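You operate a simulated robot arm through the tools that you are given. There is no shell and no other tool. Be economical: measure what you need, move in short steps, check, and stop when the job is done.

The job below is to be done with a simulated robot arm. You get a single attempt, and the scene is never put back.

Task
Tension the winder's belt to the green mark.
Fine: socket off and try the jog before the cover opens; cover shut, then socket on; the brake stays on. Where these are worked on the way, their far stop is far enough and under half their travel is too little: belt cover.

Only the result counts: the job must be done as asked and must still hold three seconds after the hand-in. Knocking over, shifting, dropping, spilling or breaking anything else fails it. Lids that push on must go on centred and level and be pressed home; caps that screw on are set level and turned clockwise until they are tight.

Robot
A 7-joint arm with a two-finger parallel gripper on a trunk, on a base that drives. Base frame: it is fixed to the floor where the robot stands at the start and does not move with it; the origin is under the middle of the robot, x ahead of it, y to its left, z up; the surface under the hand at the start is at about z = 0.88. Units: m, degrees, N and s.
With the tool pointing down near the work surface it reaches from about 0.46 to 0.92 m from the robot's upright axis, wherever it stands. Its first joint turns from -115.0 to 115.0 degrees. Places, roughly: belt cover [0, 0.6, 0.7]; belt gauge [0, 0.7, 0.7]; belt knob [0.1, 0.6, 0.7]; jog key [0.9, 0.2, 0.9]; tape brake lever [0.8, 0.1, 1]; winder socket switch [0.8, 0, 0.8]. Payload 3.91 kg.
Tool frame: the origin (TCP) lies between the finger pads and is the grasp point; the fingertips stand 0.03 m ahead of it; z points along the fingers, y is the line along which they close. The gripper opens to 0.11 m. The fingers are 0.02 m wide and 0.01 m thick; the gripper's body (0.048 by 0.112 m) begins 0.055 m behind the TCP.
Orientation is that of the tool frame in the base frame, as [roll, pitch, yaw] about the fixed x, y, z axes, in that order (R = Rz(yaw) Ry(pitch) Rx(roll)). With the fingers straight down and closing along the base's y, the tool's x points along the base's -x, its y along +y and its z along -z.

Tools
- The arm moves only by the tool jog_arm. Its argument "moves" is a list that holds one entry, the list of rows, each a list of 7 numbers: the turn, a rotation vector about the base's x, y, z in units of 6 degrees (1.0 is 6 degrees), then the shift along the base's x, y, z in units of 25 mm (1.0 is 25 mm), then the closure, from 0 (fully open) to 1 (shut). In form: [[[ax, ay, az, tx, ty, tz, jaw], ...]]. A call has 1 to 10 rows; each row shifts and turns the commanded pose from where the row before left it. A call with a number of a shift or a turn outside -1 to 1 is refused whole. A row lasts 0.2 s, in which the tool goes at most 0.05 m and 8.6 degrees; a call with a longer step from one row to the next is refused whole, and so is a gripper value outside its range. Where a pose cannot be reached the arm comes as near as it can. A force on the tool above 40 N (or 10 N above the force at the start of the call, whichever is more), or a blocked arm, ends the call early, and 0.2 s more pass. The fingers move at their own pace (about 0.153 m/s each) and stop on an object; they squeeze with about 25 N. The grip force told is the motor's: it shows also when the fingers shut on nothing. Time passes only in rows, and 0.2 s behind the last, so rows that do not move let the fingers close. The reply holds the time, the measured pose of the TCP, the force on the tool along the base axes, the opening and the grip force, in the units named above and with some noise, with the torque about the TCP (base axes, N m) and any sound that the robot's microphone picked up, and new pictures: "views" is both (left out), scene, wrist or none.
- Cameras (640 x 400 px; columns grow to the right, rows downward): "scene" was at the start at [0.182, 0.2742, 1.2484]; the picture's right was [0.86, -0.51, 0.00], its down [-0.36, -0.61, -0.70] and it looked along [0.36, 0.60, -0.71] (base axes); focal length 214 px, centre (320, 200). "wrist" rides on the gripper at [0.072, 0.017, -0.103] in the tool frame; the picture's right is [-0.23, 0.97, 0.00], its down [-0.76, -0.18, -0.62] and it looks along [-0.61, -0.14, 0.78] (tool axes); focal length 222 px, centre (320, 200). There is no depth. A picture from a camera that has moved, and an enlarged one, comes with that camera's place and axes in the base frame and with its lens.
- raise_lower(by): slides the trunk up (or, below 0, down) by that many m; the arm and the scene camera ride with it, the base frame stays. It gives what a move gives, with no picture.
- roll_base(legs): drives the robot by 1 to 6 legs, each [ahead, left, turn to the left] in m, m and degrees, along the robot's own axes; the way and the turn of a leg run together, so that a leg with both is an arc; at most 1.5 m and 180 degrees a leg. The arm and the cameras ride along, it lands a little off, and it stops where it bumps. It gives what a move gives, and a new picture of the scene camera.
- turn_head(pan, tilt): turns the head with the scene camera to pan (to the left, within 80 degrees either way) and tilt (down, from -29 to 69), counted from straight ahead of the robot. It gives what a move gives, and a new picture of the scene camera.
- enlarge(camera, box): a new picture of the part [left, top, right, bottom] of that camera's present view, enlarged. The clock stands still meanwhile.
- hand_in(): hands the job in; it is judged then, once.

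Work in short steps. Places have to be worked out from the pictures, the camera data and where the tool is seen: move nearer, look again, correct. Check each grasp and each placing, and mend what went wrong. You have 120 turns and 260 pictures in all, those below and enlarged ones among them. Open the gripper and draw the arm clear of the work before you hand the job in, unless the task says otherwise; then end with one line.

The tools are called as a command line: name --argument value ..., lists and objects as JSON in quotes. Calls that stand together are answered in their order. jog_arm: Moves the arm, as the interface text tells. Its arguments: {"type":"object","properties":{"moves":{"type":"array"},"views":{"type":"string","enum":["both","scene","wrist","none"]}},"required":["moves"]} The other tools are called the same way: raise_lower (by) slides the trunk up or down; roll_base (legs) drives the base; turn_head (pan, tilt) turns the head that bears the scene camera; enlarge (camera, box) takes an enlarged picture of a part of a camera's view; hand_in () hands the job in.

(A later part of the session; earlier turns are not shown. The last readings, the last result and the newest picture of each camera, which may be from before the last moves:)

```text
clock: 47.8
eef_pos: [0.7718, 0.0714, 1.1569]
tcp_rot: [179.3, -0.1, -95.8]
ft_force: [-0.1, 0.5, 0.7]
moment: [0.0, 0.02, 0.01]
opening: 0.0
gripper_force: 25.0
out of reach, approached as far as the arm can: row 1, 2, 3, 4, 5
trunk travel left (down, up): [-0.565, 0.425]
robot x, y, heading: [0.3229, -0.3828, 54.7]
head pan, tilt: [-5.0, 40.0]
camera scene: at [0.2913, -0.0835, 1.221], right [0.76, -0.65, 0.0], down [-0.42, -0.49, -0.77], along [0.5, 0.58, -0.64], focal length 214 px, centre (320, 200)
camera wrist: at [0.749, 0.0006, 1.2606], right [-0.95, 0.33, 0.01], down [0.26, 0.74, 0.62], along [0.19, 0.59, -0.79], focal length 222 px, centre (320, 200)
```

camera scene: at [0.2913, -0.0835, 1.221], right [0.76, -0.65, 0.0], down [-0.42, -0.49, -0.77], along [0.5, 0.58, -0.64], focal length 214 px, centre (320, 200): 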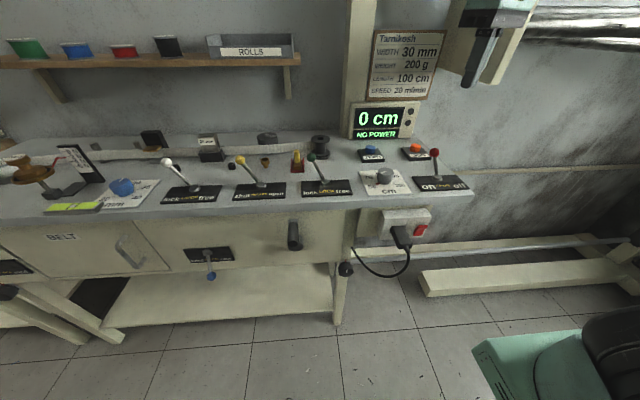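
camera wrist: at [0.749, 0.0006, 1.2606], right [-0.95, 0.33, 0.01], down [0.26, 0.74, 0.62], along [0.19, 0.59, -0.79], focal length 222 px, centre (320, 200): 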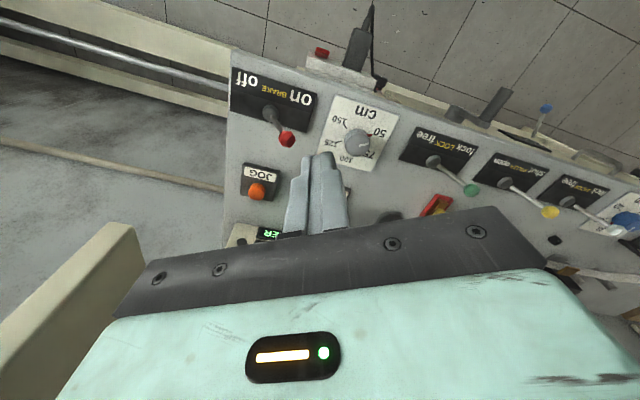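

Reach at this height is limited; raise the trunk 0.2 m, then come down with the arm while moving over the button.

raise_lower --by 0.2

jog_arm --moves '[[[0, 0, 0, 0.2, 0.2, -0.9, 1], [0, 0, 0, 0.2, 0.2, -0.9, 1], [0, 0, 0, 0.6, 0.4, -0.9, 1], [0, 0, 0, 0.6, 0.4, -0.9, 1], [0, 0, 0, 0.783, 0.611, -0.9, 1], [0, 0, 0, 0.783, 0.611, -0.9, 1], [0, 0, 0, 0.783, 0.611, -0.8, 1], [0, 0, 0, 0.783, 0.611, -0.8, 1]]]'

```text
clock: 49.9
eef_pos: [0.7716, 0.0716, 1.3573]
tcp_rot: [179.3, -0.1, -95.8]
ft_force: [0.2, -0.3, -0.1]
moment: [0.0, -0.04, 0.0]
opening: 0.0
gripper_force: 25.1
trunk travel left (down, up): [-0.765, 0.225]
robot x, y, heading: [0.323, -0.3813, 54.6]
head pan, tilt: [-5.0, 40.0]
```

```text
clock: 51.7
eef_pos: [0.7589, 0.0544, 1.2265]
tcp_rot: [179.4, -0.1, -95.9]
ft_force: [-0.3, 0.1, -0.5]
moment: [0.01, 0.01, -0.02]
opening: 0.0
gripper_force: 24.9
out of reach, approached as far as the arm can: row 1, 2, 3, 4, 5, 6, 7, 8
trunk travel left (down, up): [-0.765, 0.225]
robot x, y, heading: [0.3254, -0.3839, 54.4]
head pan, tilt: [-5.0, 40.0]
camera scene: at [0.2913, -0.0835, 1.421], right [0.76, -0.65, 0.0], down [-0.42, -0.49, -0.77], along [0.5, 0.58, -0.64], focal length 214 px, centre (320, 200)
camera wrist: at [0.7357, -0.0165, 1.3307], right [-0.95, 0.32, 0.01], down [0.26, 0.74, 0.62], along [0.19, 0.59, -0.78], focal length 222 px, centre (320, 200)
```

scene: 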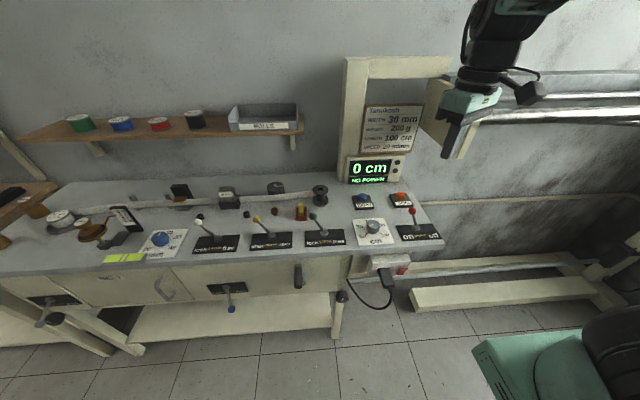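
wrist: 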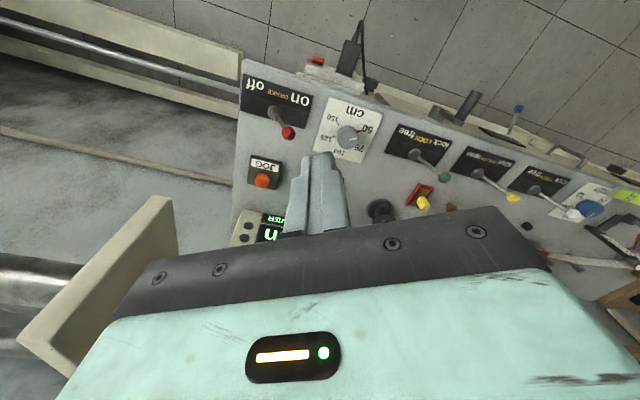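

Some joint is at its limit. I finish the untwist (another 30°) and go back toward the middle of the workspace to relax the arm.

jog_arm --moves '[[[0, 0, -1, 0, 0, 0, 1], [0, 0, -1, 0, 0, 0, 1], [0, 0, -1, 0, 0, 0, 1], [0, 0, -1, 0, 0, 0, 1], [0, 0, -1, 0, 0, 0, 1], [0, 0, 0, -0.8, 0.58, 0, 1], [0, 0, 0, -0.8, 0.58, 0, 1], [0, 0, 0, -0.8, 0.58, 0, 1], [0, 0, 0, -0.8, 0.58, 0, 1]]]' --views "none"

jog_arm --moves '[[[0, 0, 0, -0.8, 0.58, 0, 1], [0, 0, 0, -0.8, 0.58, 0, 1], [0, 0, 0, -0.8, 0.58, 0, 1], [0, 0, 0, -0.8, 0.58, 0, 1], [0, 0, 0, -0.8, 0.58, 0, 1], [0, 0, 0, 0, 0, -1, 1], [0, 0, 0, 0, 0, -1, 1]]]' --views "scene"

```text
clock: 53.7
eef_pos: [0.6937, 0.093, 1.2269]
tcp_rot: [178.8, -0.1, -125.4]
ft_force: [0.4, -0.4, -0.6]
moment: [-0.01, 0.02, 0.06]
opening: 0.0002
gripper_force: 25.1
out of reach, approached as far as the arm can: row 8, 9
trunk travel left (down, up): [-0.765, 0.225]
robot x, y, heading: [0.3238, -0.3823, 54.8]
head pan, tilt: [-5.0, 40.0]
```

```text
clock: 55.3
eef_pos: [0.6817, 0.0813, 1.1718]
tcp_rot: [179.1, 0.1, -125.6]
ft_force: [1.1, -0.2, 0.2]
moment: [0.0, 0.02, -0.01]
opening: 0.0
gripper_force: 25.0
out of reach, approached as far as the arm can: row 1, 2, 3, 4, 5
trunk travel left (down, up): [-0.765, 0.225]
robot x, y, heading: [0.3256, -0.379, 54.5]
head pan, tilt: [-5.0, 40.0]
camera scene: at [0.2912, -0.0836, 1.4211], right [0.76, -0.65, 0.0], down [-0.42, -0.49, -0.77], along [0.5, 0.58, -0.64], focal length 214 px, centre (320, 200)
```

scene: 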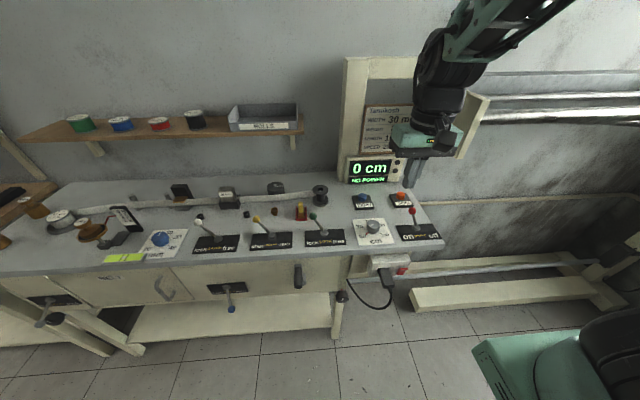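

Downward motion works. Now try heading out to the jog button while descending to about 1.07.

jog_arm --moves '[[[0, 0, 0, 0, 0, -1, 1], [0, 0, 0, 0, 0.6, -1, 1], [0, 0, 0, 0.47, 0.647, -1, 1], [0, 0, 0, 0.47, 0.647, -0.5, 1], [0, 0, 0, 0.47, 0.647, 0, 1], [0, 0, 0, 0.47, 0.647, 0, 1], [0, 0, 0, 0.8, 0, 0, 1], [0, 0, 0, 0.8, 0, 0, 1]]]' --views "both"

```text
clock: 57.1
eef_pos: [0.7037, 0.0588, 1.1539]
tcp_rot: [179.3, -0.2, -125.8]
ft_force: [0.4, 0.0, -0.5]
moment: [0.0, -0.02, -0.02]
opening: 0.0
gripper_force: 25.2
out of reach, approached as far as the arm can: row 1, 2, 3, 4, 5, 6, 7, 8
trunk travel left (down, up): [-0.765, 0.225]
robot x, y, heading: [0.3231, -0.3818, 54.7]
head pan, tilt: [-5.0, 40.0]
camera scene: at [0.2912, -0.0834, 1.421], right [0.76, -0.65, 0.0], down [-0.42, -0.49, -0.77], along [0.5, 0.58, -0.64], focal length 214 px, centre (320, 200)
camera wrist: at [0.6497, 0.0092, 1.2574], right [-0.66, 0.75, 0.01], down [0.6, 0.51, 0.62], along [0.46, 0.41, -0.78], focal length 222 px, centre (320, 200)
```

scene: 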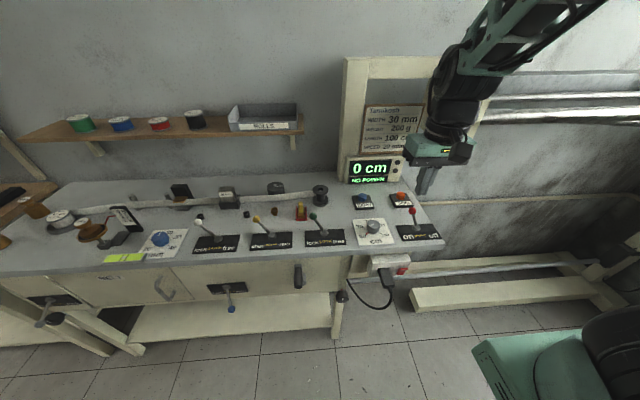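
wrist: 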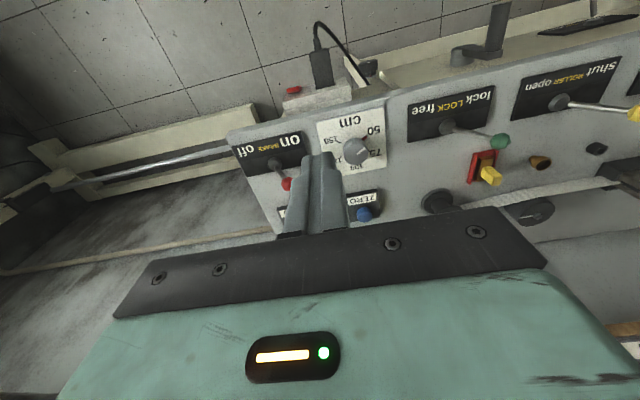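

The arm's elbow is folded out to the right; I go back toward the relaxed start posture (up, back and left) to unfold it.

jog_arm --moves '[[[0, 0, 0, -0.5, -0.7, 0.4, 1], [0, 0, 0, -0.5, -0.7, 0.4, 1], [0, 0, 0, -0.5, -0.7, 0.4, 1], [0, 0, 0, -0.5, -0.7, 0.4, 1], [0, 0, 0, -0.9, 0.1, 0.5, 1], [0, 0, 0, -0.9, 0.1, 0.5, 1], [0, 0, 0, -0.9, 0.1, 0.5, 1], [0, 0, 0, -0.8, 0.58, 0.5, 1], [0, 0, 0, -0.8, 0.58, 0.5, 1], [0, 0, 0, -0.8, 0.58, 0, 1]]]' --views "scene"

jog_arm --moves '[[[0, 0, 0, -0.8, 0.58, 0, 1], [0, 0, 0, -0.8, 0.58, 0, 1], [0, 0, 0, -0.8, 0.58, 0, 1], [0, 0, 0, -0.8, 0.58, 0, 1], [0, 0, 0, -0.8, 0.58, 0, 1], [0, 0, 0, -0.8, 0.58, 0, 1], [0, 0, 0, -0.8, 0.58, 0, 1], [0, 0, 0, -0.8, 0.58, 0, 1]]]' --views "scene"

```text
clock: 59.3
eef_pos: [0.6462, 0.0218, 1.1992]
tcp_rot: [178.9, -0.3, -125.5]
ft_force: [-0.4, 0.1, 0.3]
moment: [0.03, 0.0, 0.0]
opening: 0.0001
gripper_force: 24.8
out of reach, approached as far as the arm can: row 5, 6, 7, 8, 9, 10
trunk travel left (down, up): [-0.765, 0.225]
robot x, y, heading: [0.3247, -0.3809, 54.7]
head pan, tilt: [-5.0, 40.0]
camera scene: at [0.2913, -0.0837, 1.4211], right [0.76, -0.65, 0.0], down [-0.42, -0.49, -0.77], along [0.5, 0.58, -0.64], focal length 214 px, centre (320, 200)
```

scene: 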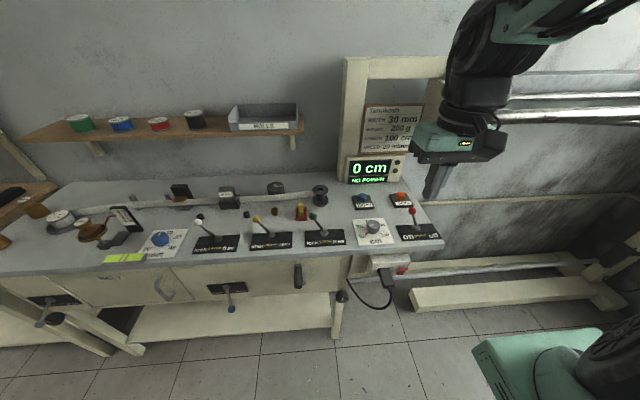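

```text
clock: 61.1
eef_pos: [0.6394, 0.0483, 1.1539]
tcp_rot: [178.6, 0.0, -125.3]
ft_force: [-0.1, 0.1, -0.1]
moment: [0.0, -0.01, 0.02]
opening: 0.0001
gripper_force: 25.0
out of reach, approached as far as the arm can: row 1, 2, 3, 4, 5, 6, 7, 8
trunk travel left (down, up): [-0.765, 0.225]
robot x, y, heading: [0.3209, -0.3802, 54.6]
head pan, tilt: [-5.0, 40.0]
camera scene: at [0.2913, -0.0836, 1.4211], right [0.76, -0.65, 0.0], down [-0.42, -0.49, -0.77], along [0.5, 0.58, -0.64], focal length 214 px, centre (320, 200)
```

scene: 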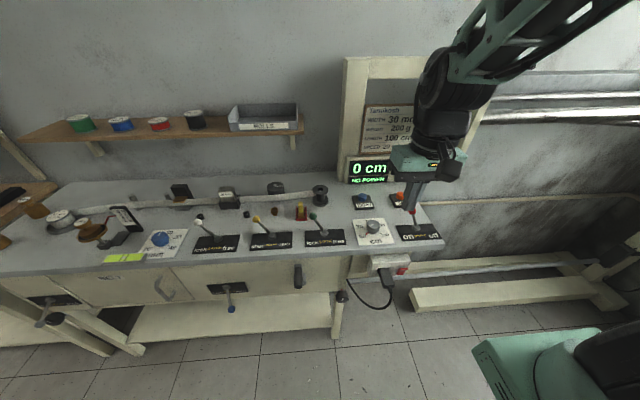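

I'll retrace my earlier path: pitch the tool up 60° and go back to the pose I passed early on, then undo it to the start posture.

jog_arm --moves '[[[0.809, -0.588, 0, -0.2, -0.28, 0.6, 1], [0.809, -0.588, 0, -0.2, -0.28, 0.6, 1], [0.809, -0.588, 0, -0.2, -0.28, 0.6, 1], [0.809, -0.588, 0, -0.2, -0.28, 0.6, 1], [0.809, -0.588, 0, -0.2, -0.28, 0.6, 1], [0.809, -0.588, 0, -0.2, -0.28, 0.6, 1], [0.809, -0.588, 0, -0.2, -0.28, 0.6, 1], [0.809, -0.588, 0, -0.2, -0.28, 0.6, 1], [0.809, -0.588, 0, -0.2, -0.28, 0.6, 1], [0.809, -0.588, 0, -0.2, -0.28, 0.6, 1]]]' --views "none"

jog_arm --moves '[[[0, 0, 0, -0.8, 0.58, 0, 1], [0, 0, 0, -0.8, 0.58, 0, 1], [0, 0, 0, -0.8, 0.58, 0, 1], [0, 0, 0, -0.8, 0.58, 0, 1], [0, 0, 0, -0.8, 0.58, 0, 1]]]' --views "scene"

```text
clock: 63.3
eef_pos: [0.7333, 0.073, 1.2709]
tcp_rot: [179.7, 59.6, -125.7]
ft_force: [0.4, -0.3, 0.7]
moment: [0.02, -0.01, -0.01]
opening: 0.0
gripper_force: 24.4
out of reach, approached as far as the arm can: row 1, 2, 3, 4, 5, 6, 7, 8, 9, 10
trunk travel left (down, up): [-0.765, 0.225]
robot x, y, heading: [0.3201, -0.3848, 54.8]
head pan, tilt: [-5.0, 40.0]
```

```text
clock: 64.5
eef_pos: [0.632, 0.1406, 1.2733]
tcp_rot: [179.8, 59.9, -125.5]
ft_force: [-0.6, -0.9, -0.4]
moment: [-0.02, 0.0, -0.01]
opening: 0.0001
gripper_force: 24.8
trunk travel left (down, up): [-0.765, 0.225]
robot x, y, heading: [0.3207, -0.386, 54.7]
head pan, tilt: [-5.0, 40.0]
camera scene: at [0.2913, -0.0838, 1.421], right [0.76, -0.65, 0.0], down [-0.42, -0.49, -0.77], along [0.5, 0.58, -0.64], focal length 214 px, centre (320, 200)
```

scene: 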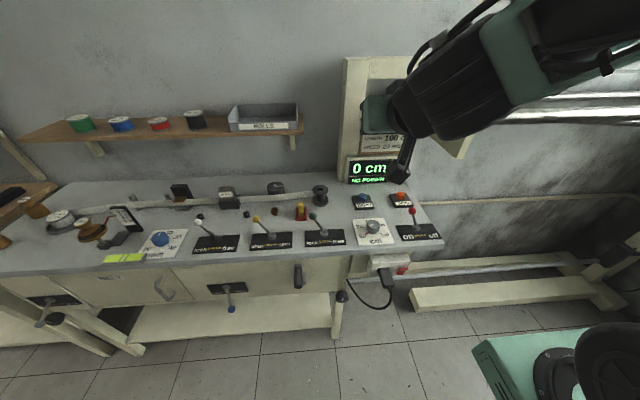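

Freer now. Continue left and back.

jog_arm --moves '[[[0, 0, 0, -0.8, 0.58, 0, 1], [0, 0, 0, -0.8, 0.58, 0, 1], [0, 0, 0, -0.8, 0.58, 0, 1], [0, 0, 0, -0.58, -0.8, 0.15, 1], [0, 0, 0, -0.58, -0.8, 0.15, 1], [0, 0, 0, -0.58, -0.8, 0.15, 1], [0, 0, 0, -0.58, -0.8, 0.15, 1], [0, 0, 0, -0.58, -0.8, 0.15, 1], [0, 0, 0, -0.58, -0.8, 0.15, 1]]]' --views "none"

jog_arm --moves '[[[-0.809, 0.588, 0, -0.963, 0.205, 0, 1], [-0.809, 0.588, 0, -0.963, 0.205, 0, 1], [-0.809, 0.588, 0, -0.963, 0.205, 0, 1], [-0.809, 0.588, 0, -0.963, 0.205, 0, 1], [-0.809, 0.588, 0, -0.963, 0.205, 0, 1], [-0.809, 0.588, 0, -0.963, 0.205, 0, 1], [-0.809, 0.588, 0, -0.963, 0.205, 0, 1], [-0.809, 0.588, 0, -0.963, 0.205, 0, 1], [-0.809, 0.588, 0, -0.963, 0.205, 0, 1], [-0.809, 0.588, 0, -0.963, 0.205, 0, 1]]]' --views "scene"

```text
clock: 66.5
eef_pos: [0.4867, 0.0731, 1.2924]
tcp_rot: [-179.5, 59.2, -125.1]
ft_force: [-0.3, -0.2, -0.1]
moment: [-0.01, 0.0, -0.02]
opening: 0.0
gripper_force: 25.3
trunk travel left (down, up): [-0.765, 0.225]
robot x, y, heading: [0.3229, -0.3865, 54.8]
head pan, tilt: [-5.0, 40.0]
```

```text
clock: 68.7
eef_pos: [0.2441, 0.1142, 1.2965]
tcp_rot: [179.4, -0.2, -125.9]
ft_force: [0.2, -0.3, -0.2]
moment: [0.0, 0.05, -0.01]
opening: 0.0002
gripper_force: 24.8
trunk travel left (down, up): [-0.765, 0.225]
robot x, y, heading: [0.3211, -0.3832, 54.4]
head pan, tilt: [-5.0, 40.0]
camera scene: at [0.2915, -0.0838, 1.4211], right [0.76, -0.65, 0.0], down [-0.42, -0.49, -0.77], along [0.5, 0.58, -0.64], focal length 214 px, centre (320, 200)
```

scene: 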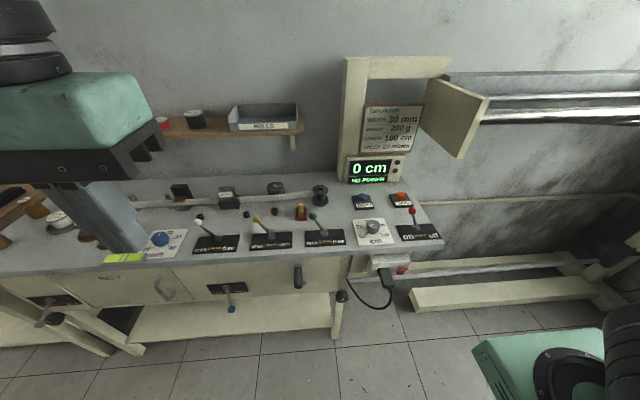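

Relaxed posture recovered. Now go tool-down, straight toward the jog button, keeping high.

jog_arm --moves '[[[0, 0, 0, 1, 0.115, -0.3, 1], [0, 0, 0, 1, 0.115, -0.3, 1], [0, 0, 0, 1, 0.115, -0.3, 1], [0, 0, 0, 1, 0.115, -0.3, 1], [0, 0, 0, 1, 0.115, -0.3, 1], [0, 0, 0, 1, 0.115, -0.3, 1], [0, 0, 0, 1, 0.115, -0.3, 1], [0, 0, 0, 1, 0.115, -0.3, 1], [0, 0, 0, 1, 0.115, -0.3, 1]]]' --views "none"

jog_arm --moves '[[[0, 0, 0, 1, 0.115, -0.3, 1], [0, 0, 0, 1, 0.115, -0.3, 1], [0, 0, 0, 1, 0.115, -0.3, 1], [0, 0, 0, 1, 0.115, -0.3, 1], [0, 0, 0, 1, 0.115, -0.3, 1], [0, 0, 0, 1, 0.115, -0.3, 1], [0, 0, 0, 1, 0.115, -0.3, 1], [0, 0, 0, 1, 0.115, -0.3, 1], [0, 0, 0, 1, 0.115, -0.3, 1]]]' --views "scene"

```text
clock: 70.7
eef_pos: [0.4694, 0.1419, 1.2266]
tcp_rot: [179.4, -0.1, -125.9]
ft_force: [-0.1, -0.1, -0.1]
moment: [0.04, -0.04, 0.0]
opening: 0.0
gripper_force: 25.3
trunk travel left (down, up): [-0.765, 0.225]
robot x, y, heading: [0.3232, -0.3806, 54.5]
head pan, tilt: [-5.0, 40.0]
```

```text
clock: 72.7
eef_pos: [0.694, 0.1673, 1.1592]
tcp_rot: [179.3, 0.0, -125.7]
ft_force: [0.0, -0.1, -0.4]
moment: [0.0, -0.01, -0.01]
opening: 0.0
gripper_force: 25.1
trunk travel left (down, up): [-0.765, 0.225]
robot x, y, heading: [0.3209, -0.3805, 54.6]
head pan, tilt: [-5.0, 40.0]
camera scene: at [0.2909, -0.0836, 1.4211], right [0.76, -0.65, 0.0], down [-0.42, -0.49, -0.77], along [0.5, 0.58, -0.64], focal length 214 px, centre (320, 200)
```

scene: 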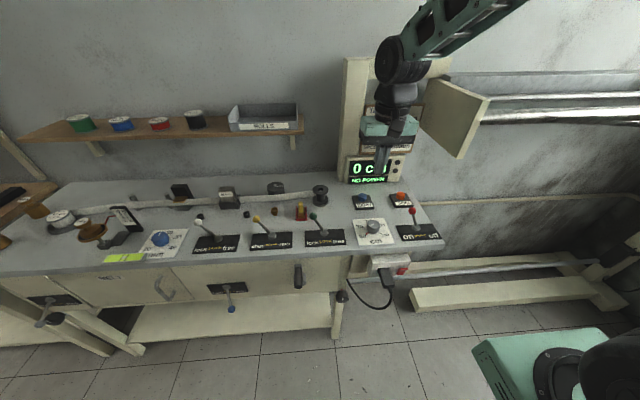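

A cabinet door hangs at right of the button (nearest corner ~ (1.0, 0.08, 1.1)); the gripper should clear it. Move in smaller steps.

jog_arm --moves '[[[0, 0, 0, 0.987, 0.107, -0.3, 1], [0, 0, 0, 0.987, 0.107, -0.3, 1], [0, 0, 0, 0.987, 0.107, -0.3, 1], [0, 0, 0, 0.987, 0.107, -0.3, 1], [0, 0, 0, 0.987, 0.107, -0.3, 1]]]'

```text
clock: 73.9
eef_pos: [0.8181, 0.1811, 1.123]
tcp_rot: [179.4, -0.1, -125.8]
ft_force: [-0.5, 0.0, -0.7]
moment: [0.05, 0.03, 0.0]
opening: 0.0
gripper_force: 24.7
trunk travel left (down, up): [-0.765, 0.225]
robot x, y, heading: [0.3257, -0.3823, 54.5]
head pan, tilt: [-5.0, 40.0]
camera scene: at [0.291, -0.0836, 1.4211], right [0.76, -0.65, 0.0], down [-0.42, -0.49, -0.77], along [0.5, 0.58, -0.64], focal length 214 px, centre (320, 200)
camera wrist: at [0.7629, 0.1311, 1.2266], right [-0.66, 0.75, 0.01], down [0.6, 0.51, 0.62], along [0.46, 0.41, -0.79], focal length 222 px, centre (320, 200)
```

scene: 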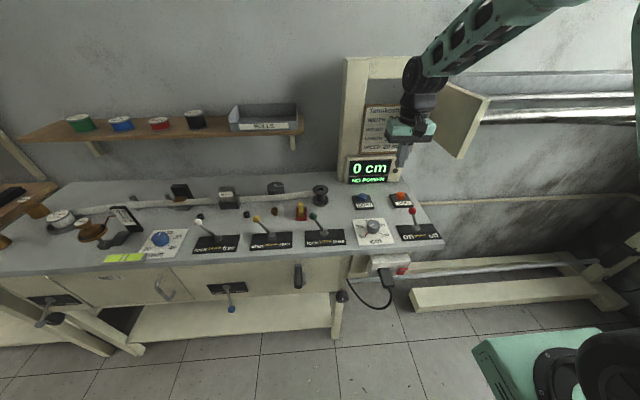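
wrist: 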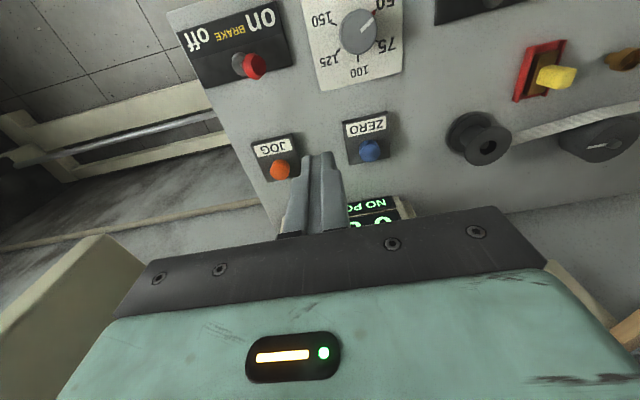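

Jog button at about (0.927, 0.196). Move above it and descend to 1.03.

jog_arm --moves '[[[0, 0, 0, 0.87, 0.12, 0, 1], [0, 0, 0, 0.87, 0.12, 0, 1], [0, 0, 0, 0.87, 0.12, 0, 1], [0, 0, 0, 0.87, 0.12, 0, 1], [0, 0, 0, 0.87, 0.12, -0.6, 1], [0, 0, 0, 0, 0, -1, 1], [0, 0, 0, 0, 0, -1, 1], [0, 0, 0, 0, 0, -1, 1]]]'

```text
clock: 75.7
eef_pos: [0.9265, 0.1966, 1.0327]
tcp_rot: [179.4, -0.2, -125.8]
ft_force: [0.1, -0.1, -0.1]
moment: [0.01, 0.02, -0.01]
opening: 0.0
gripper_force: 24.7
trunk travel left (down, up): [-0.765, 0.225]
robot x, y, heading: [0.3225, -0.3803, 54.8]
head pan, tilt: [-5.0, 40.0]
camera scene: at [0.2913, -0.0836, 1.4211], right [0.76, -0.65, 0.0], down [-0.42, -0.49, -0.77], along [0.5, 0.58, -0.64], focal length 214 px, centre (320, 200)
camera wrist: at [0.8717, 0.1467, 1.1359], right [-0.66, 0.75, 0.01], down [0.6, 0.51, 0.62], along [0.46, 0.41, -0.79], focal length 222 px, centre (320, 200)
```

scene: 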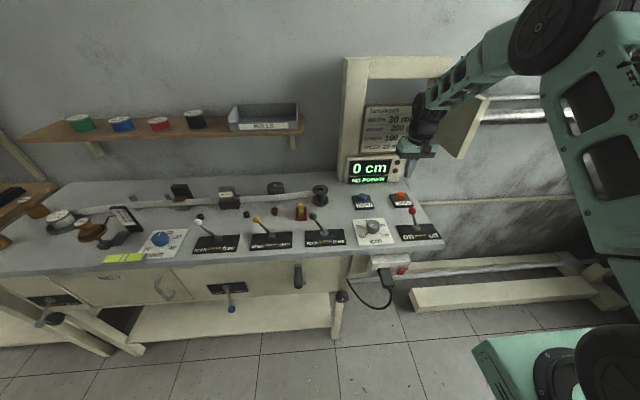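
wrist: 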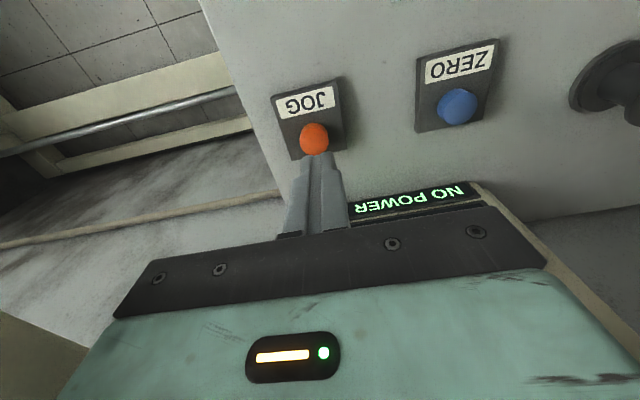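

Shift 6 mm toward the button and descend carefully.

jog_arm --moves '[[[0, 0, 0, 0.3, 0.08, -0.8, 1], [0, 0, 0, 0, 0, -0.8, 1], [0, 0, 0, 0, 0, -0.7, 1], [0, 0, 0, 0, 0, -0.4, 1]]]'

```text
clock: 76.7
eef_pos: [0.9342, 0.1981, 0.9653]
tcp_rot: [179.3, -0.1, -125.8]
ft_force: [0.1, -0.5, -0.6]
moment: [-0.02, 0.01, 0.0]
opening: 0.0
gripper_force: 24.6
trunk travel left (down, up): [-0.765, 0.225]
robot x, y, heading: [0.3203, -0.3804, 54.6]
head pan, tilt: [-5.0, 40.0]
camera scene: at [0.2913, -0.0835, 1.4211], right [0.76, -0.65, 0.0], down [-0.42, -0.49, -0.77], along [0.5, 0.58, -0.64], focal length 214 px, centre (320, 200)
camera wrist: at [0.8789, 0.1489, 1.0687], right [-0.66, 0.75, 0.01], down [0.6, 0.51, 0.62], along [0.46, 0.41, -0.79], focal length 222 px, centre (320, 200)
```

scene: 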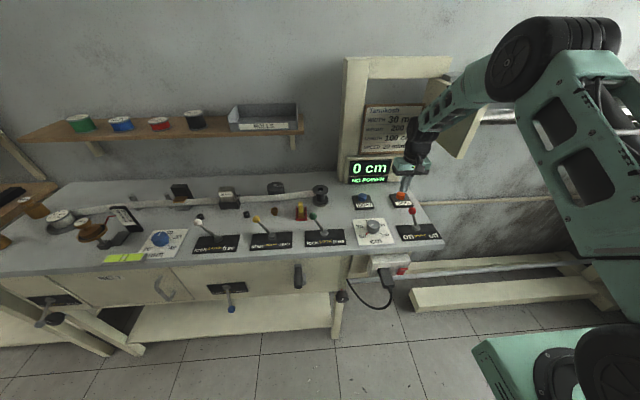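
wrist: 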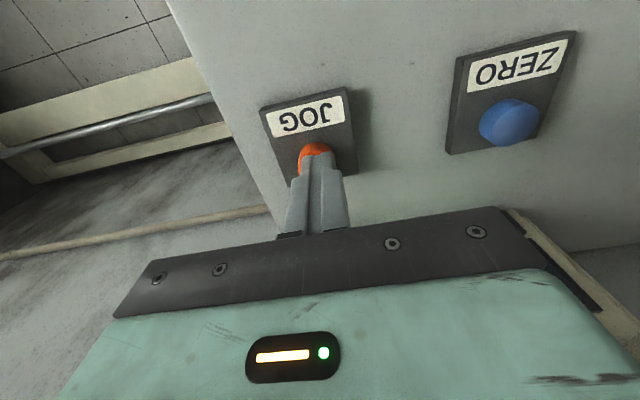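

Tip is right above the button; press down in small steps.

jog_arm --moves '[[[0, 0, 0, 0, 0, -0.3, 1], [0, 0, 0, 0, 0, -0.3, 1], [0, 0, 0, 0, 0, -0.2, 1], [0, 0, 0, 0, 0, -0.2, 1], [0, 0, 0, 0, 0, -0.2, 1], [0, 0, 0, 0, 0, -0.2, 1]]]' --views "wrist"

```text
clock: 78.1
eef_pos: [0.9341, 0.1975, 0.9317]
tcp_rot: [179.5, 0.0, -125.8]
ft_force: [0.3, -0.3, 10.1]
moment: [0.03, -0.04, 0.02]
opening: 0.0001
gripper_force: 24.7
trunk travel left (down, up): [-0.765, 0.225]
robot x, y, heading: [0.3215, -0.3831, 54.4]
head pan, tilt: [-5.0, 40.0]
heard: click
camera wrist: at [0.8792, 0.1488, 1.0357], right [-0.66, 0.75, 0.01], down [0.6, 0.51, 0.62], along [0.46, 0.41, -0.78], focal length 222 px, centre (320, 200)
```

wrist: 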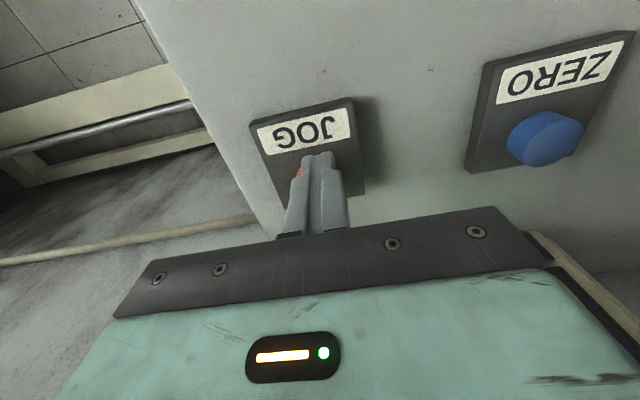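

Clicked with no movement. Lift straight up and look.

jog_arm --moves '[[[0, 0, 0, 0, 0, 1, 1], [0, 0, 0, 0, 0, 1, 1], [0, 0, 0, 0, 0, 1, 1], [0, 0, 0, 0, 0, 1, 1], [0, 0, 0, 0, 0, 1, 1], [0, 0, 0, 0, 0, 1, 1], [0, 0, 0, 0, 0, 1, 1], [0, 0, 0, -0.9, -0.1, 0.3, 1], [0, 0, 0, -0.9, -0.1, 0.3, 1], [0, 0, 0, -0.9, -0.1, 0.3, 1]]]' --views "scene"

jog_arm --moves '[[[0, 0, 0, -1, -0.115, 0.3, 1], [0, 0, 0, -1, -0.115, 0.3, 1], [0, 0, 0, -1, -0.115, 0.3, 1], [0, 0, 0, -1, -0.115, 0.3, 1], [0, 0, 0, -1, -0.115, 0.1, 1], [0, 0, 0, -1, -0.115, 0, 1], [0, 0, 0, -1, -0.4, 0, 1], [0, 0, 0, -1, -0.4, 0, 1], [0, 0, 0, -1, -0.4, 0, 1], [0, 0, 0, -1, -0.4, 0, 1]]]' --views "scene"

```text
clock: 80.3
eef_pos: [0.866, 0.1905, 1.1284]
tcp_rot: [179.4, -0.2, -125.8]
ft_force: [0.5, 0.3, -0.4]
moment: [0.01, 0.05, -0.03]
opening: 0.0
gripper_force: 25.1
trunk travel left (down, up): [-0.765, 0.225]
robot x, y, heading: [0.327, -0.3834, 54.8]
head pan, tilt: [-5.0, 40.0]
camera scene: at [0.2917, -0.0833, 1.421], right [0.76, -0.65, 0.0], down [-0.42, -0.49, -0.77], along [0.49, 0.58, -0.64], focal length 214 px, centre (320, 200)
```

scene: 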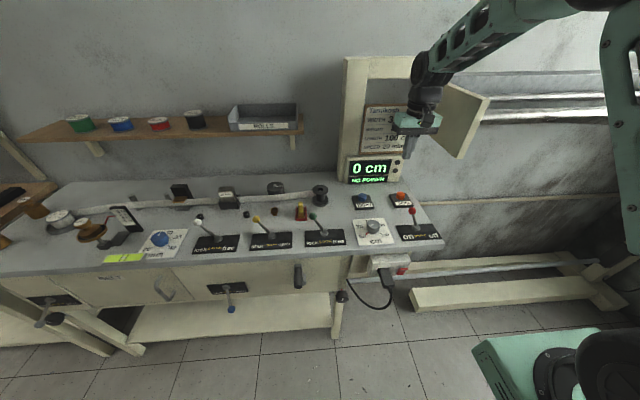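

```text
clock: 82.5
eef_pos: [0.6158, 0.1336, 1.1608]
tcp_rot: [179.3, -0.1, -125.9]
ft_force: [0.1, 0.3, 0.3]
moment: [0.01, 0.02, -0.01]
opening: 0.0003
gripper_force: 25.0
trunk travel left (down, up): [-0.765, 0.225]
robot x, y, heading: [0.3236, -0.3808, 54.7]
head pan, tilt: [-5.0, 40.0]
camera scene: at [0.2916, -0.0833, 1.421], right [0.76, -0.65, 0.0], down [-0.42, -0.49, -0.77], along [0.49, 0.58, -0.64], focal length 214 px, centre (320, 200)
```

scene: 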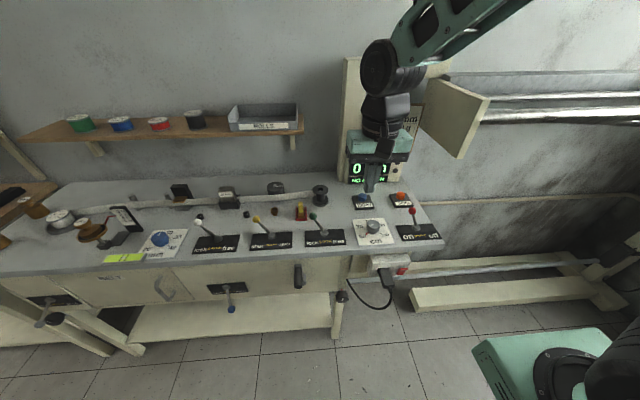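

Power is off and jog tried. Before driving to the cover, check the floor to the left.

turn_head --pan 80 --tilt 50

turn_head --pan -80 --tilt 50

```text
clock: 84.1
eef_pos: [0.6169, 0.1346, 1.1606]
tcp_rot: [179.3, 0.0, -125.8]
ft_force: [-0.4, 0.1, -0.2]
moment: [-0.01, 0.01, 0.01]
opening: 0.0001
gripper_force: 24.7
trunk travel left (down, up): [-0.765, 0.225]
robot x, y, heading: [0.3233, -0.3821, 54.8]
head pan, tilt: [80.0, 50.0]
camera scene: at [0.1822, -0.0936, 1.4069], right [0.71, 0.7, 0.0], down [0.54, -0.54, -0.64], along [-0.45, 0.46, -0.77], focal length 214 px, centre (320, 200)
```

scene: 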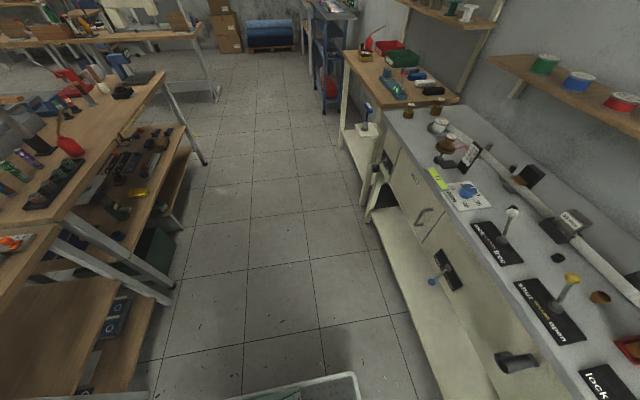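

```text
clock: 86.6
eef_pos: [0.6173, 0.133, 1.1609]
tcp_rot: [179.3, 0.0, -125.8]
ft_force: [0.9, -0.3, 0.0]
moment: [-0.04, -0.03, -0.01]
opening: 0.0001
gripper_force: 24.6
trunk travel left (down, up): [-0.765, 0.225]
robot x, y, heading: [0.3232, -0.3844, 54.4]
head pan, tilt: [-80.0, 50.0]
camera scene: at [0.306, -0.1812, 1.4069], right [-0.43, -0.9, 0.0], down [-0.69, 0.33, -0.64], along [0.58, -0.27, -0.77], focal length 214 px, centre (320, 200)
```

scene: 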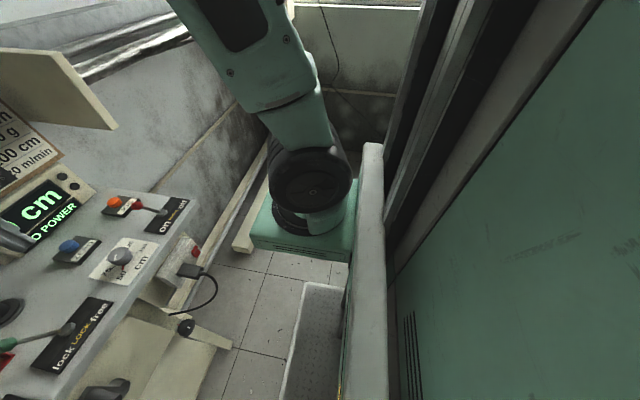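

The arm mounts on the robot's right. Drive left 0.6 m and slightly back, to stand facing the belt cover.

roll_base --legs '[[-0.1, 0, 0], [0, 0.6, 0]]'

turn_head --pan 10 --tilt 60

```text
clock: 90.7
eef_pos: [0.0731, 0.395, 1.1608]
tcp_rot: [179.3, -0.1, -125.9]
ft_force: [0.1, 0.3, -0.1]
moment: [-0.01, -0.01, 0.0]
opening: 0.0001
gripper_force: 25.0
trunk travel left (down, up): [-0.765, 0.225]
robot x, y, heading: [-0.2187, -0.1216, 54.7]
head pan, tilt: [-80.0, 50.0]
camera scene: at [-0.2373, 0.0807, 1.4069], right [-0.43, -0.9, 0.0], down [-0.69, 0.33, -0.64], along [0.58, -0.28, -0.77], focal length 214 px, centre (320, 200)
```

scene: 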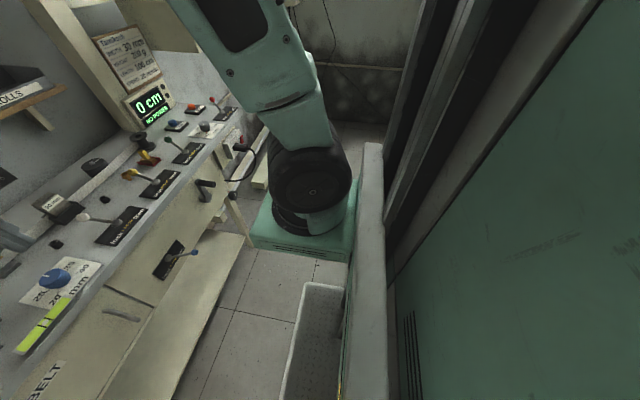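

```text
clock: 92.3
eef_pos: [0.0741, 0.3949, 1.1602]
tcp_rot: [179.4, -0.1, -125.9]
ft_force: [0.4, -0.3, -0.3]
moment: [0.01, 0.0, 0.0]
opening: 0.0
gripper_force: 25.5
trunk travel left (down, up): [-0.765, 0.225]
robot x, y, heading: [-0.2218, -0.1202, 54.7]
head pan, tilt: [10.0, 60.0]
camera scene: at [-0.2784, 0.1738, 1.3943], right [0.9, -0.43, 0.0], down [-0.37, -0.78, -0.5], along [0.21, 0.45, -0.87], focal length 214 px, centre (320, 200)
```

scene: 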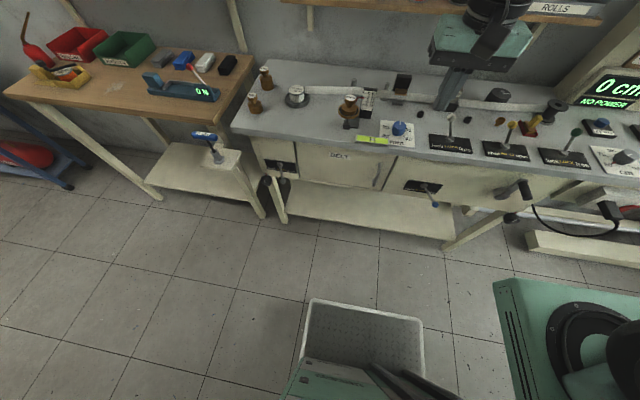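

Arm's shoulder is on the robot's right side, so I move a further 0.3 m left to bring it in front of the cover, then look closer.

roll_base --legs '[[0, 0.3, 0]]'

turn_head --pan -15 --tilt 55

enlarge --camera "scene" --box '[180, 80, 420, 230]'

```text
clock: 94.4
eef_pos: [-0.1712, 0.5703, 1.1609]
tcp_rot: [179.3, -0.1, -125.9]
ft_force: [-0.2, 0.9, -0.4]
moment: [0.02, 0.02, 0.0]
opening: 0.0
gripper_force: 25.0
trunk travel left (down, up): [-0.765, 0.225]
robot x, y, heading: [-0.4637, 0.0539, 54.5]
head pan, tilt: [10.0, 60.0]
camera scene: at [-0.5234, 0.3474, 1.3943], right [0.9, -0.43, 0.0], down [-0.37, -0.78, -0.5], along [0.21, 0.45, -0.87], focal length 214 px, centre (320, 200)
```

scene: 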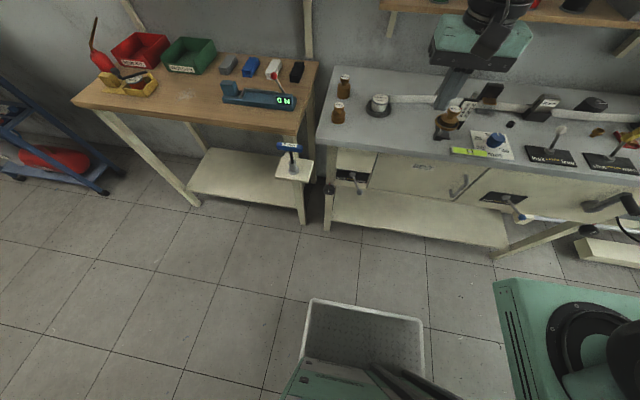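

```text
clock: 95.3
eef_pos: [-0.171, 0.569, 1.1606]
tcp_rot: [179.2, -0.1, -126.0]
ft_force: [0.4, -0.1, -0.8]
moment: [0.02, 0.01, -0.03]
opening: 0.0
gripper_force: 25.1
trunk travel left (down, up): [-0.765, 0.225]
robot x, y, heading: [-0.4681, 0.0526, 54.5]
head pan, tilt: [-15.0, 55.0]
camera scene: at [-0.4965, 0.3333, 1.4003], right [0.64, -0.77, 0.0], down [-0.63, -0.52, -0.57], along [0.44, 0.37, -0.82], focal length 214 px, centre (320, 200)
```

scene: 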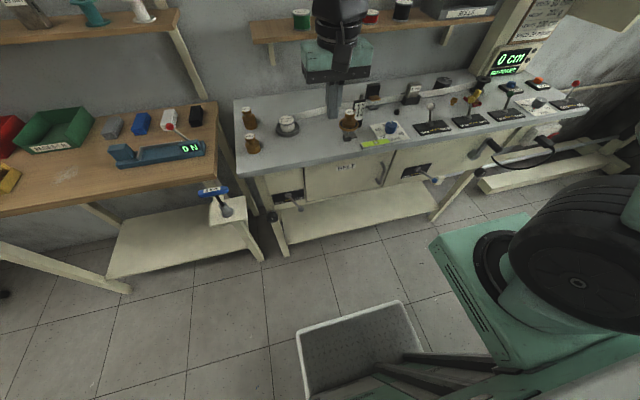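

```text
2.67 times, centred on (300, 155) of scene
camera zoom: at [-0.4965, 0.3333, 1.4003], right [0.64, -0.77, 0.0], down [-0.63, -0.52, -0.57], along [0.44, 0.37, -0.82], focal length 572 px, centre (373, 320)
```

zoom: 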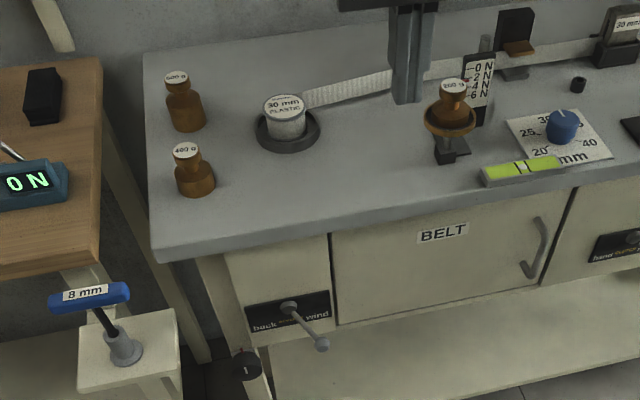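

Handle grip is at about (0.12, 0.515, 0.755). Lower the trunk, pitch the tool forward 48°, move in front of the handle and open.

raise_lower --by -0.3

jog_arm --moves '[[[0.809, -0.588, 0, 0.809, -0.588, 0, 0], [0.809, -0.588, 0, 0.809, -0.588, 0, 0], [0.809, -0.588, 0, 0.809, -0.588, 0, 0], [0.809, -0.588, 0, 0.809, -0.588, 0, 0], [0.809, -0.588, 0, 0.809, -0.588, 0, 0], [0.809, -0.588, 0, 0.809, -0.588, 0, 0], [0.809, -0.588, 0, 0.809, -0.588, 0, 0], [0.809, -0.588, 0, 0.809, -0.588, 0, 0], [0, 0, 0, 0.809, -0.588, 0, 0], [0, 0, 0, 0.809, -0.588, 0, 0]]]'

```text
clock: 98.3
eef_pos: [-0.1705, 0.569, 0.8612]
tcp_rot: [179.2, -0.1, -126.0]
ft_force: [-0.7, 0.5, -1.3]
moment: [-0.01, 0.02, 0.0]
opening: 0.0001
gripper_force: 25.2
trunk travel left (down, up): [-0.465, 0.525]
robot x, y, heading: [-0.4611, 0.0503, 54.9]
head pan, tilt: [-15.0, 55.0]
```

```text
clock: 100.5
eef_pos: [0.0346, 0.4517, 0.8774]
tcp_rot: [178.8, 44.9, -126.1]
ft_force: [-0.1, -0.2, 0.1]
moment: [0.01, -0.01, -0.01]
opening: 0.11
gripper_force: 0.0
out of reach, approached as far as the arm can: row 7, 8
trunk travel left (down, up): [-0.465, 0.525]
robot x, y, heading: [-0.4666, 0.0566, 54.8]
head pan, tilt: [-15.0, 55.0]
camera scene: at [-0.4966, 0.3332, 1.1003], right [0.64, -0.77, 0.0], down [-0.63, -0.52, -0.57], along [0.44, 0.37, -0.82], focal length 214 px, centre (320, 200)
camera wrist: at [-0.052, 0.3588, 0.9004], right [-0.7, 0.69, 0.17], down [0.21, -0.03, 0.98], along [0.68, 0.72, -0.13], focal length 222 px, centre (320, 200)
```

scene: 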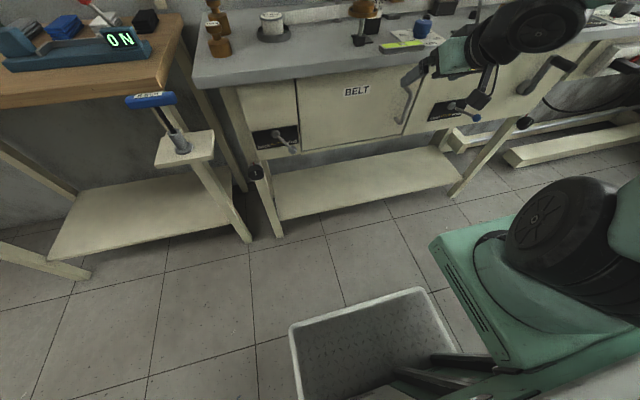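
wrist: 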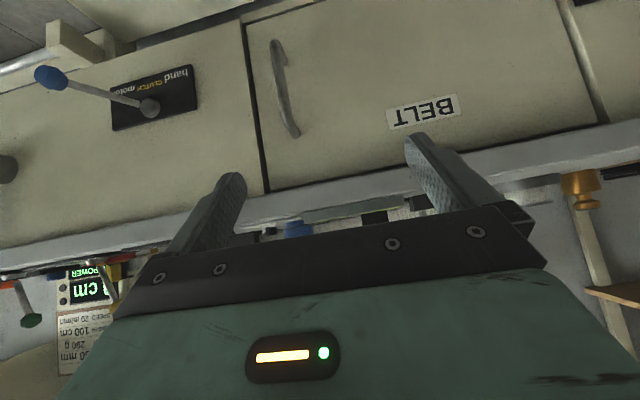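

Clear view: handle spans z 0.69–0.79 at u≈-0.207, v≈0.478. Lower trunk 0.13, align sideways, then advance over the bar.

raise_lower --by -0.13

jog_arm --moves '[[[0, 0, 0, 0.5, -0.36, 0, 0], [0, 0, 0, 0.5, -0.36, 0, 0], [0, 0, 0, 0.35, 0.49, 0, 0], [0, 0, 0, 0.35, 0.49, 0, 0]]]'

```text
clock: 102.1
eef_pos: [0.0327, 0.4516, 0.7482]
tcp_rot: [178.8, 44.9, -126.3]
ft_force: [-0.7, 0.1, 0.3]
moment: [-0.02, 0.01, 0.0]
opening: 0.11
gripper_force: 0.0
trunk travel left (down, up): [-0.335, 0.655]
robot x, y, heading: [-0.4677, 0.0547, 54.5]
head pan, tilt: [-15.0, 55.0]
```

```text
clock: 103.1
eef_pos: [0.075, 0.4567, 0.7487]
tcp_rot: [178.7, 44.8, -126.2]
ft_force: [0.2, 0.6, -0.4]
moment: [-0.01, -0.02, -0.05]
opening: 0.1102
gripper_force: 0.0
trunk travel left (down, up): [-0.335, 0.655]
robot x, y, heading: [-0.4655, 0.0535, 54.7]
head pan, tilt: [-15.0, 55.0]
camera scene: at [-0.4965, 0.3332, 0.9704], right [0.64, -0.77, 0.0], down [-0.63, -0.52, -0.57], along [0.44, 0.37, -0.82], focal length 214 px, centre (320, 200)
camera wrist: at [-0.0094, 0.365, 0.7703], right [-0.7, 0.69, 0.18], down [0.21, -0.03, 0.98], along [0.68, 0.72, -0.13], focal length 222 px, centre (320, 200)
```

scene: 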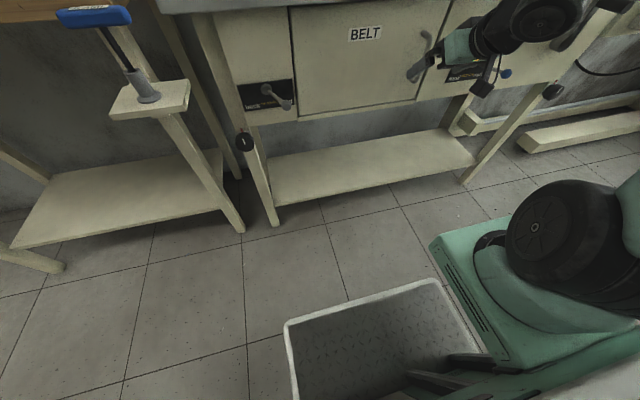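
wrist: 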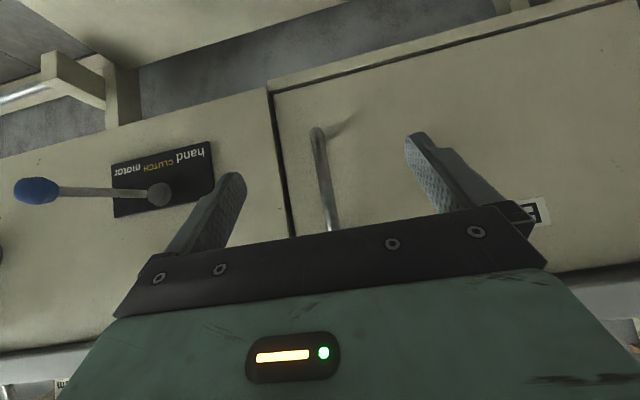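

Bar is centred between the fingers. Advance 6 cm and close.

jog_arm --moves '[[[0, 0, 0, 0.29, 0.4, 0, 0], [0, 0, 0, 0.29, 0.4, 0, 0], [0, 0, 0, 0.29, 0.4, 0, 0], [0, 0, 0, 0.29, 0.4, 0, 0], [0, 0, 0, 0.2, 0.28, 0, 0]]]'

```text
clock: 104.3
eef_pos: [0.1092, 0.506, 0.7484]
tcp_rot: [178.9, 44.9, -126.2]
ft_force: [0.5, 0.1, 0.4]
moment: [-0.02, 0.01, 0.0]
opening: 0.1099
gripper_force: 0.1
trunk travel left (down, up): [-0.335, 0.655]
robot x, y, heading: [-0.4656, 0.0546, 54.7]
head pan, tilt: [-15.0, 55.0]
camera scene: at [-0.4965, 0.3332, 0.9704], right [0.64, -0.77, 0.0], down [-0.63, -0.52, -0.57], along [0.44, 0.37, -0.82], focal length 214 px, centre (320, 200)
camera wrist: at [0.0241, 0.412, 0.7704], right [-0.7, 0.69, 0.18], down [0.21, -0.03, 0.98], along [0.68, 0.72, -0.13], focal length 222 px, centre (320, 200)
```

scene: 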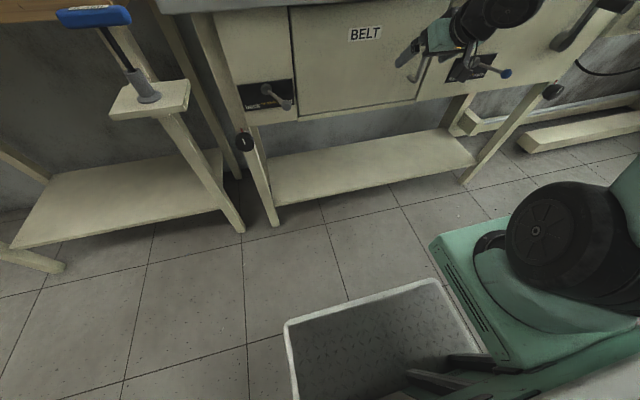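
wrist: 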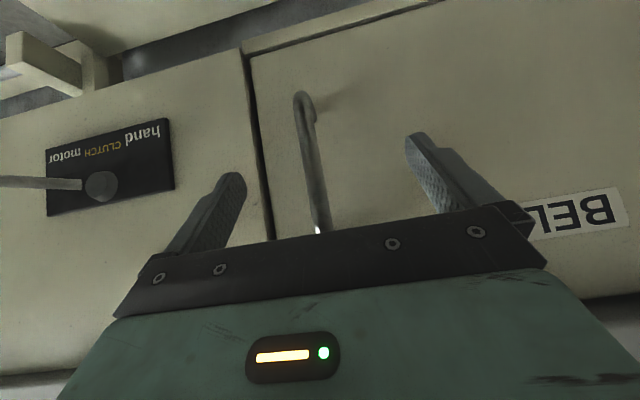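

Close on the bar.

jog_arm --moves '[[[0, 0, 0, 0, 0, 0, 0.6], [0, 0, 0, 0, 0, 0, 1], [0, 0, 0, 0, 0, 0, 1]]]' --views "wrist"

```text
clock: 105.1
eef_pos: [0.1119, 0.5021, 0.7479]
tcp_rot: [179.0, 44.7, -126.4]
ft_force: [14.4, -13.8, 1.1]
moment: [-1.12, -1.08, -0.17]
opening: 0.012
gripper_force: 45.1
trunk travel left (down, up): [-0.335, 0.655]
robot x, y, heading: [-0.4676, 0.0532, 54.9]
head pan, tilt: [-15.0, 55.0]
camera wrist: at [0.026, 0.41, 0.7705], right [-0.7, 0.7, 0.17], down [0.21, -0.03, 0.98], along [0.69, 0.72, -0.13], focal length 222 px, centre (320, 200)
```

wrist: 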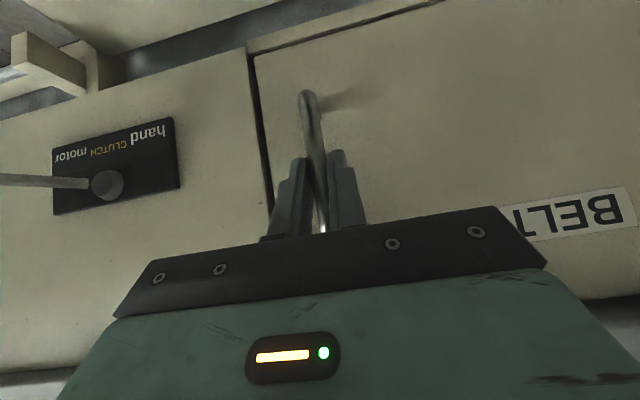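

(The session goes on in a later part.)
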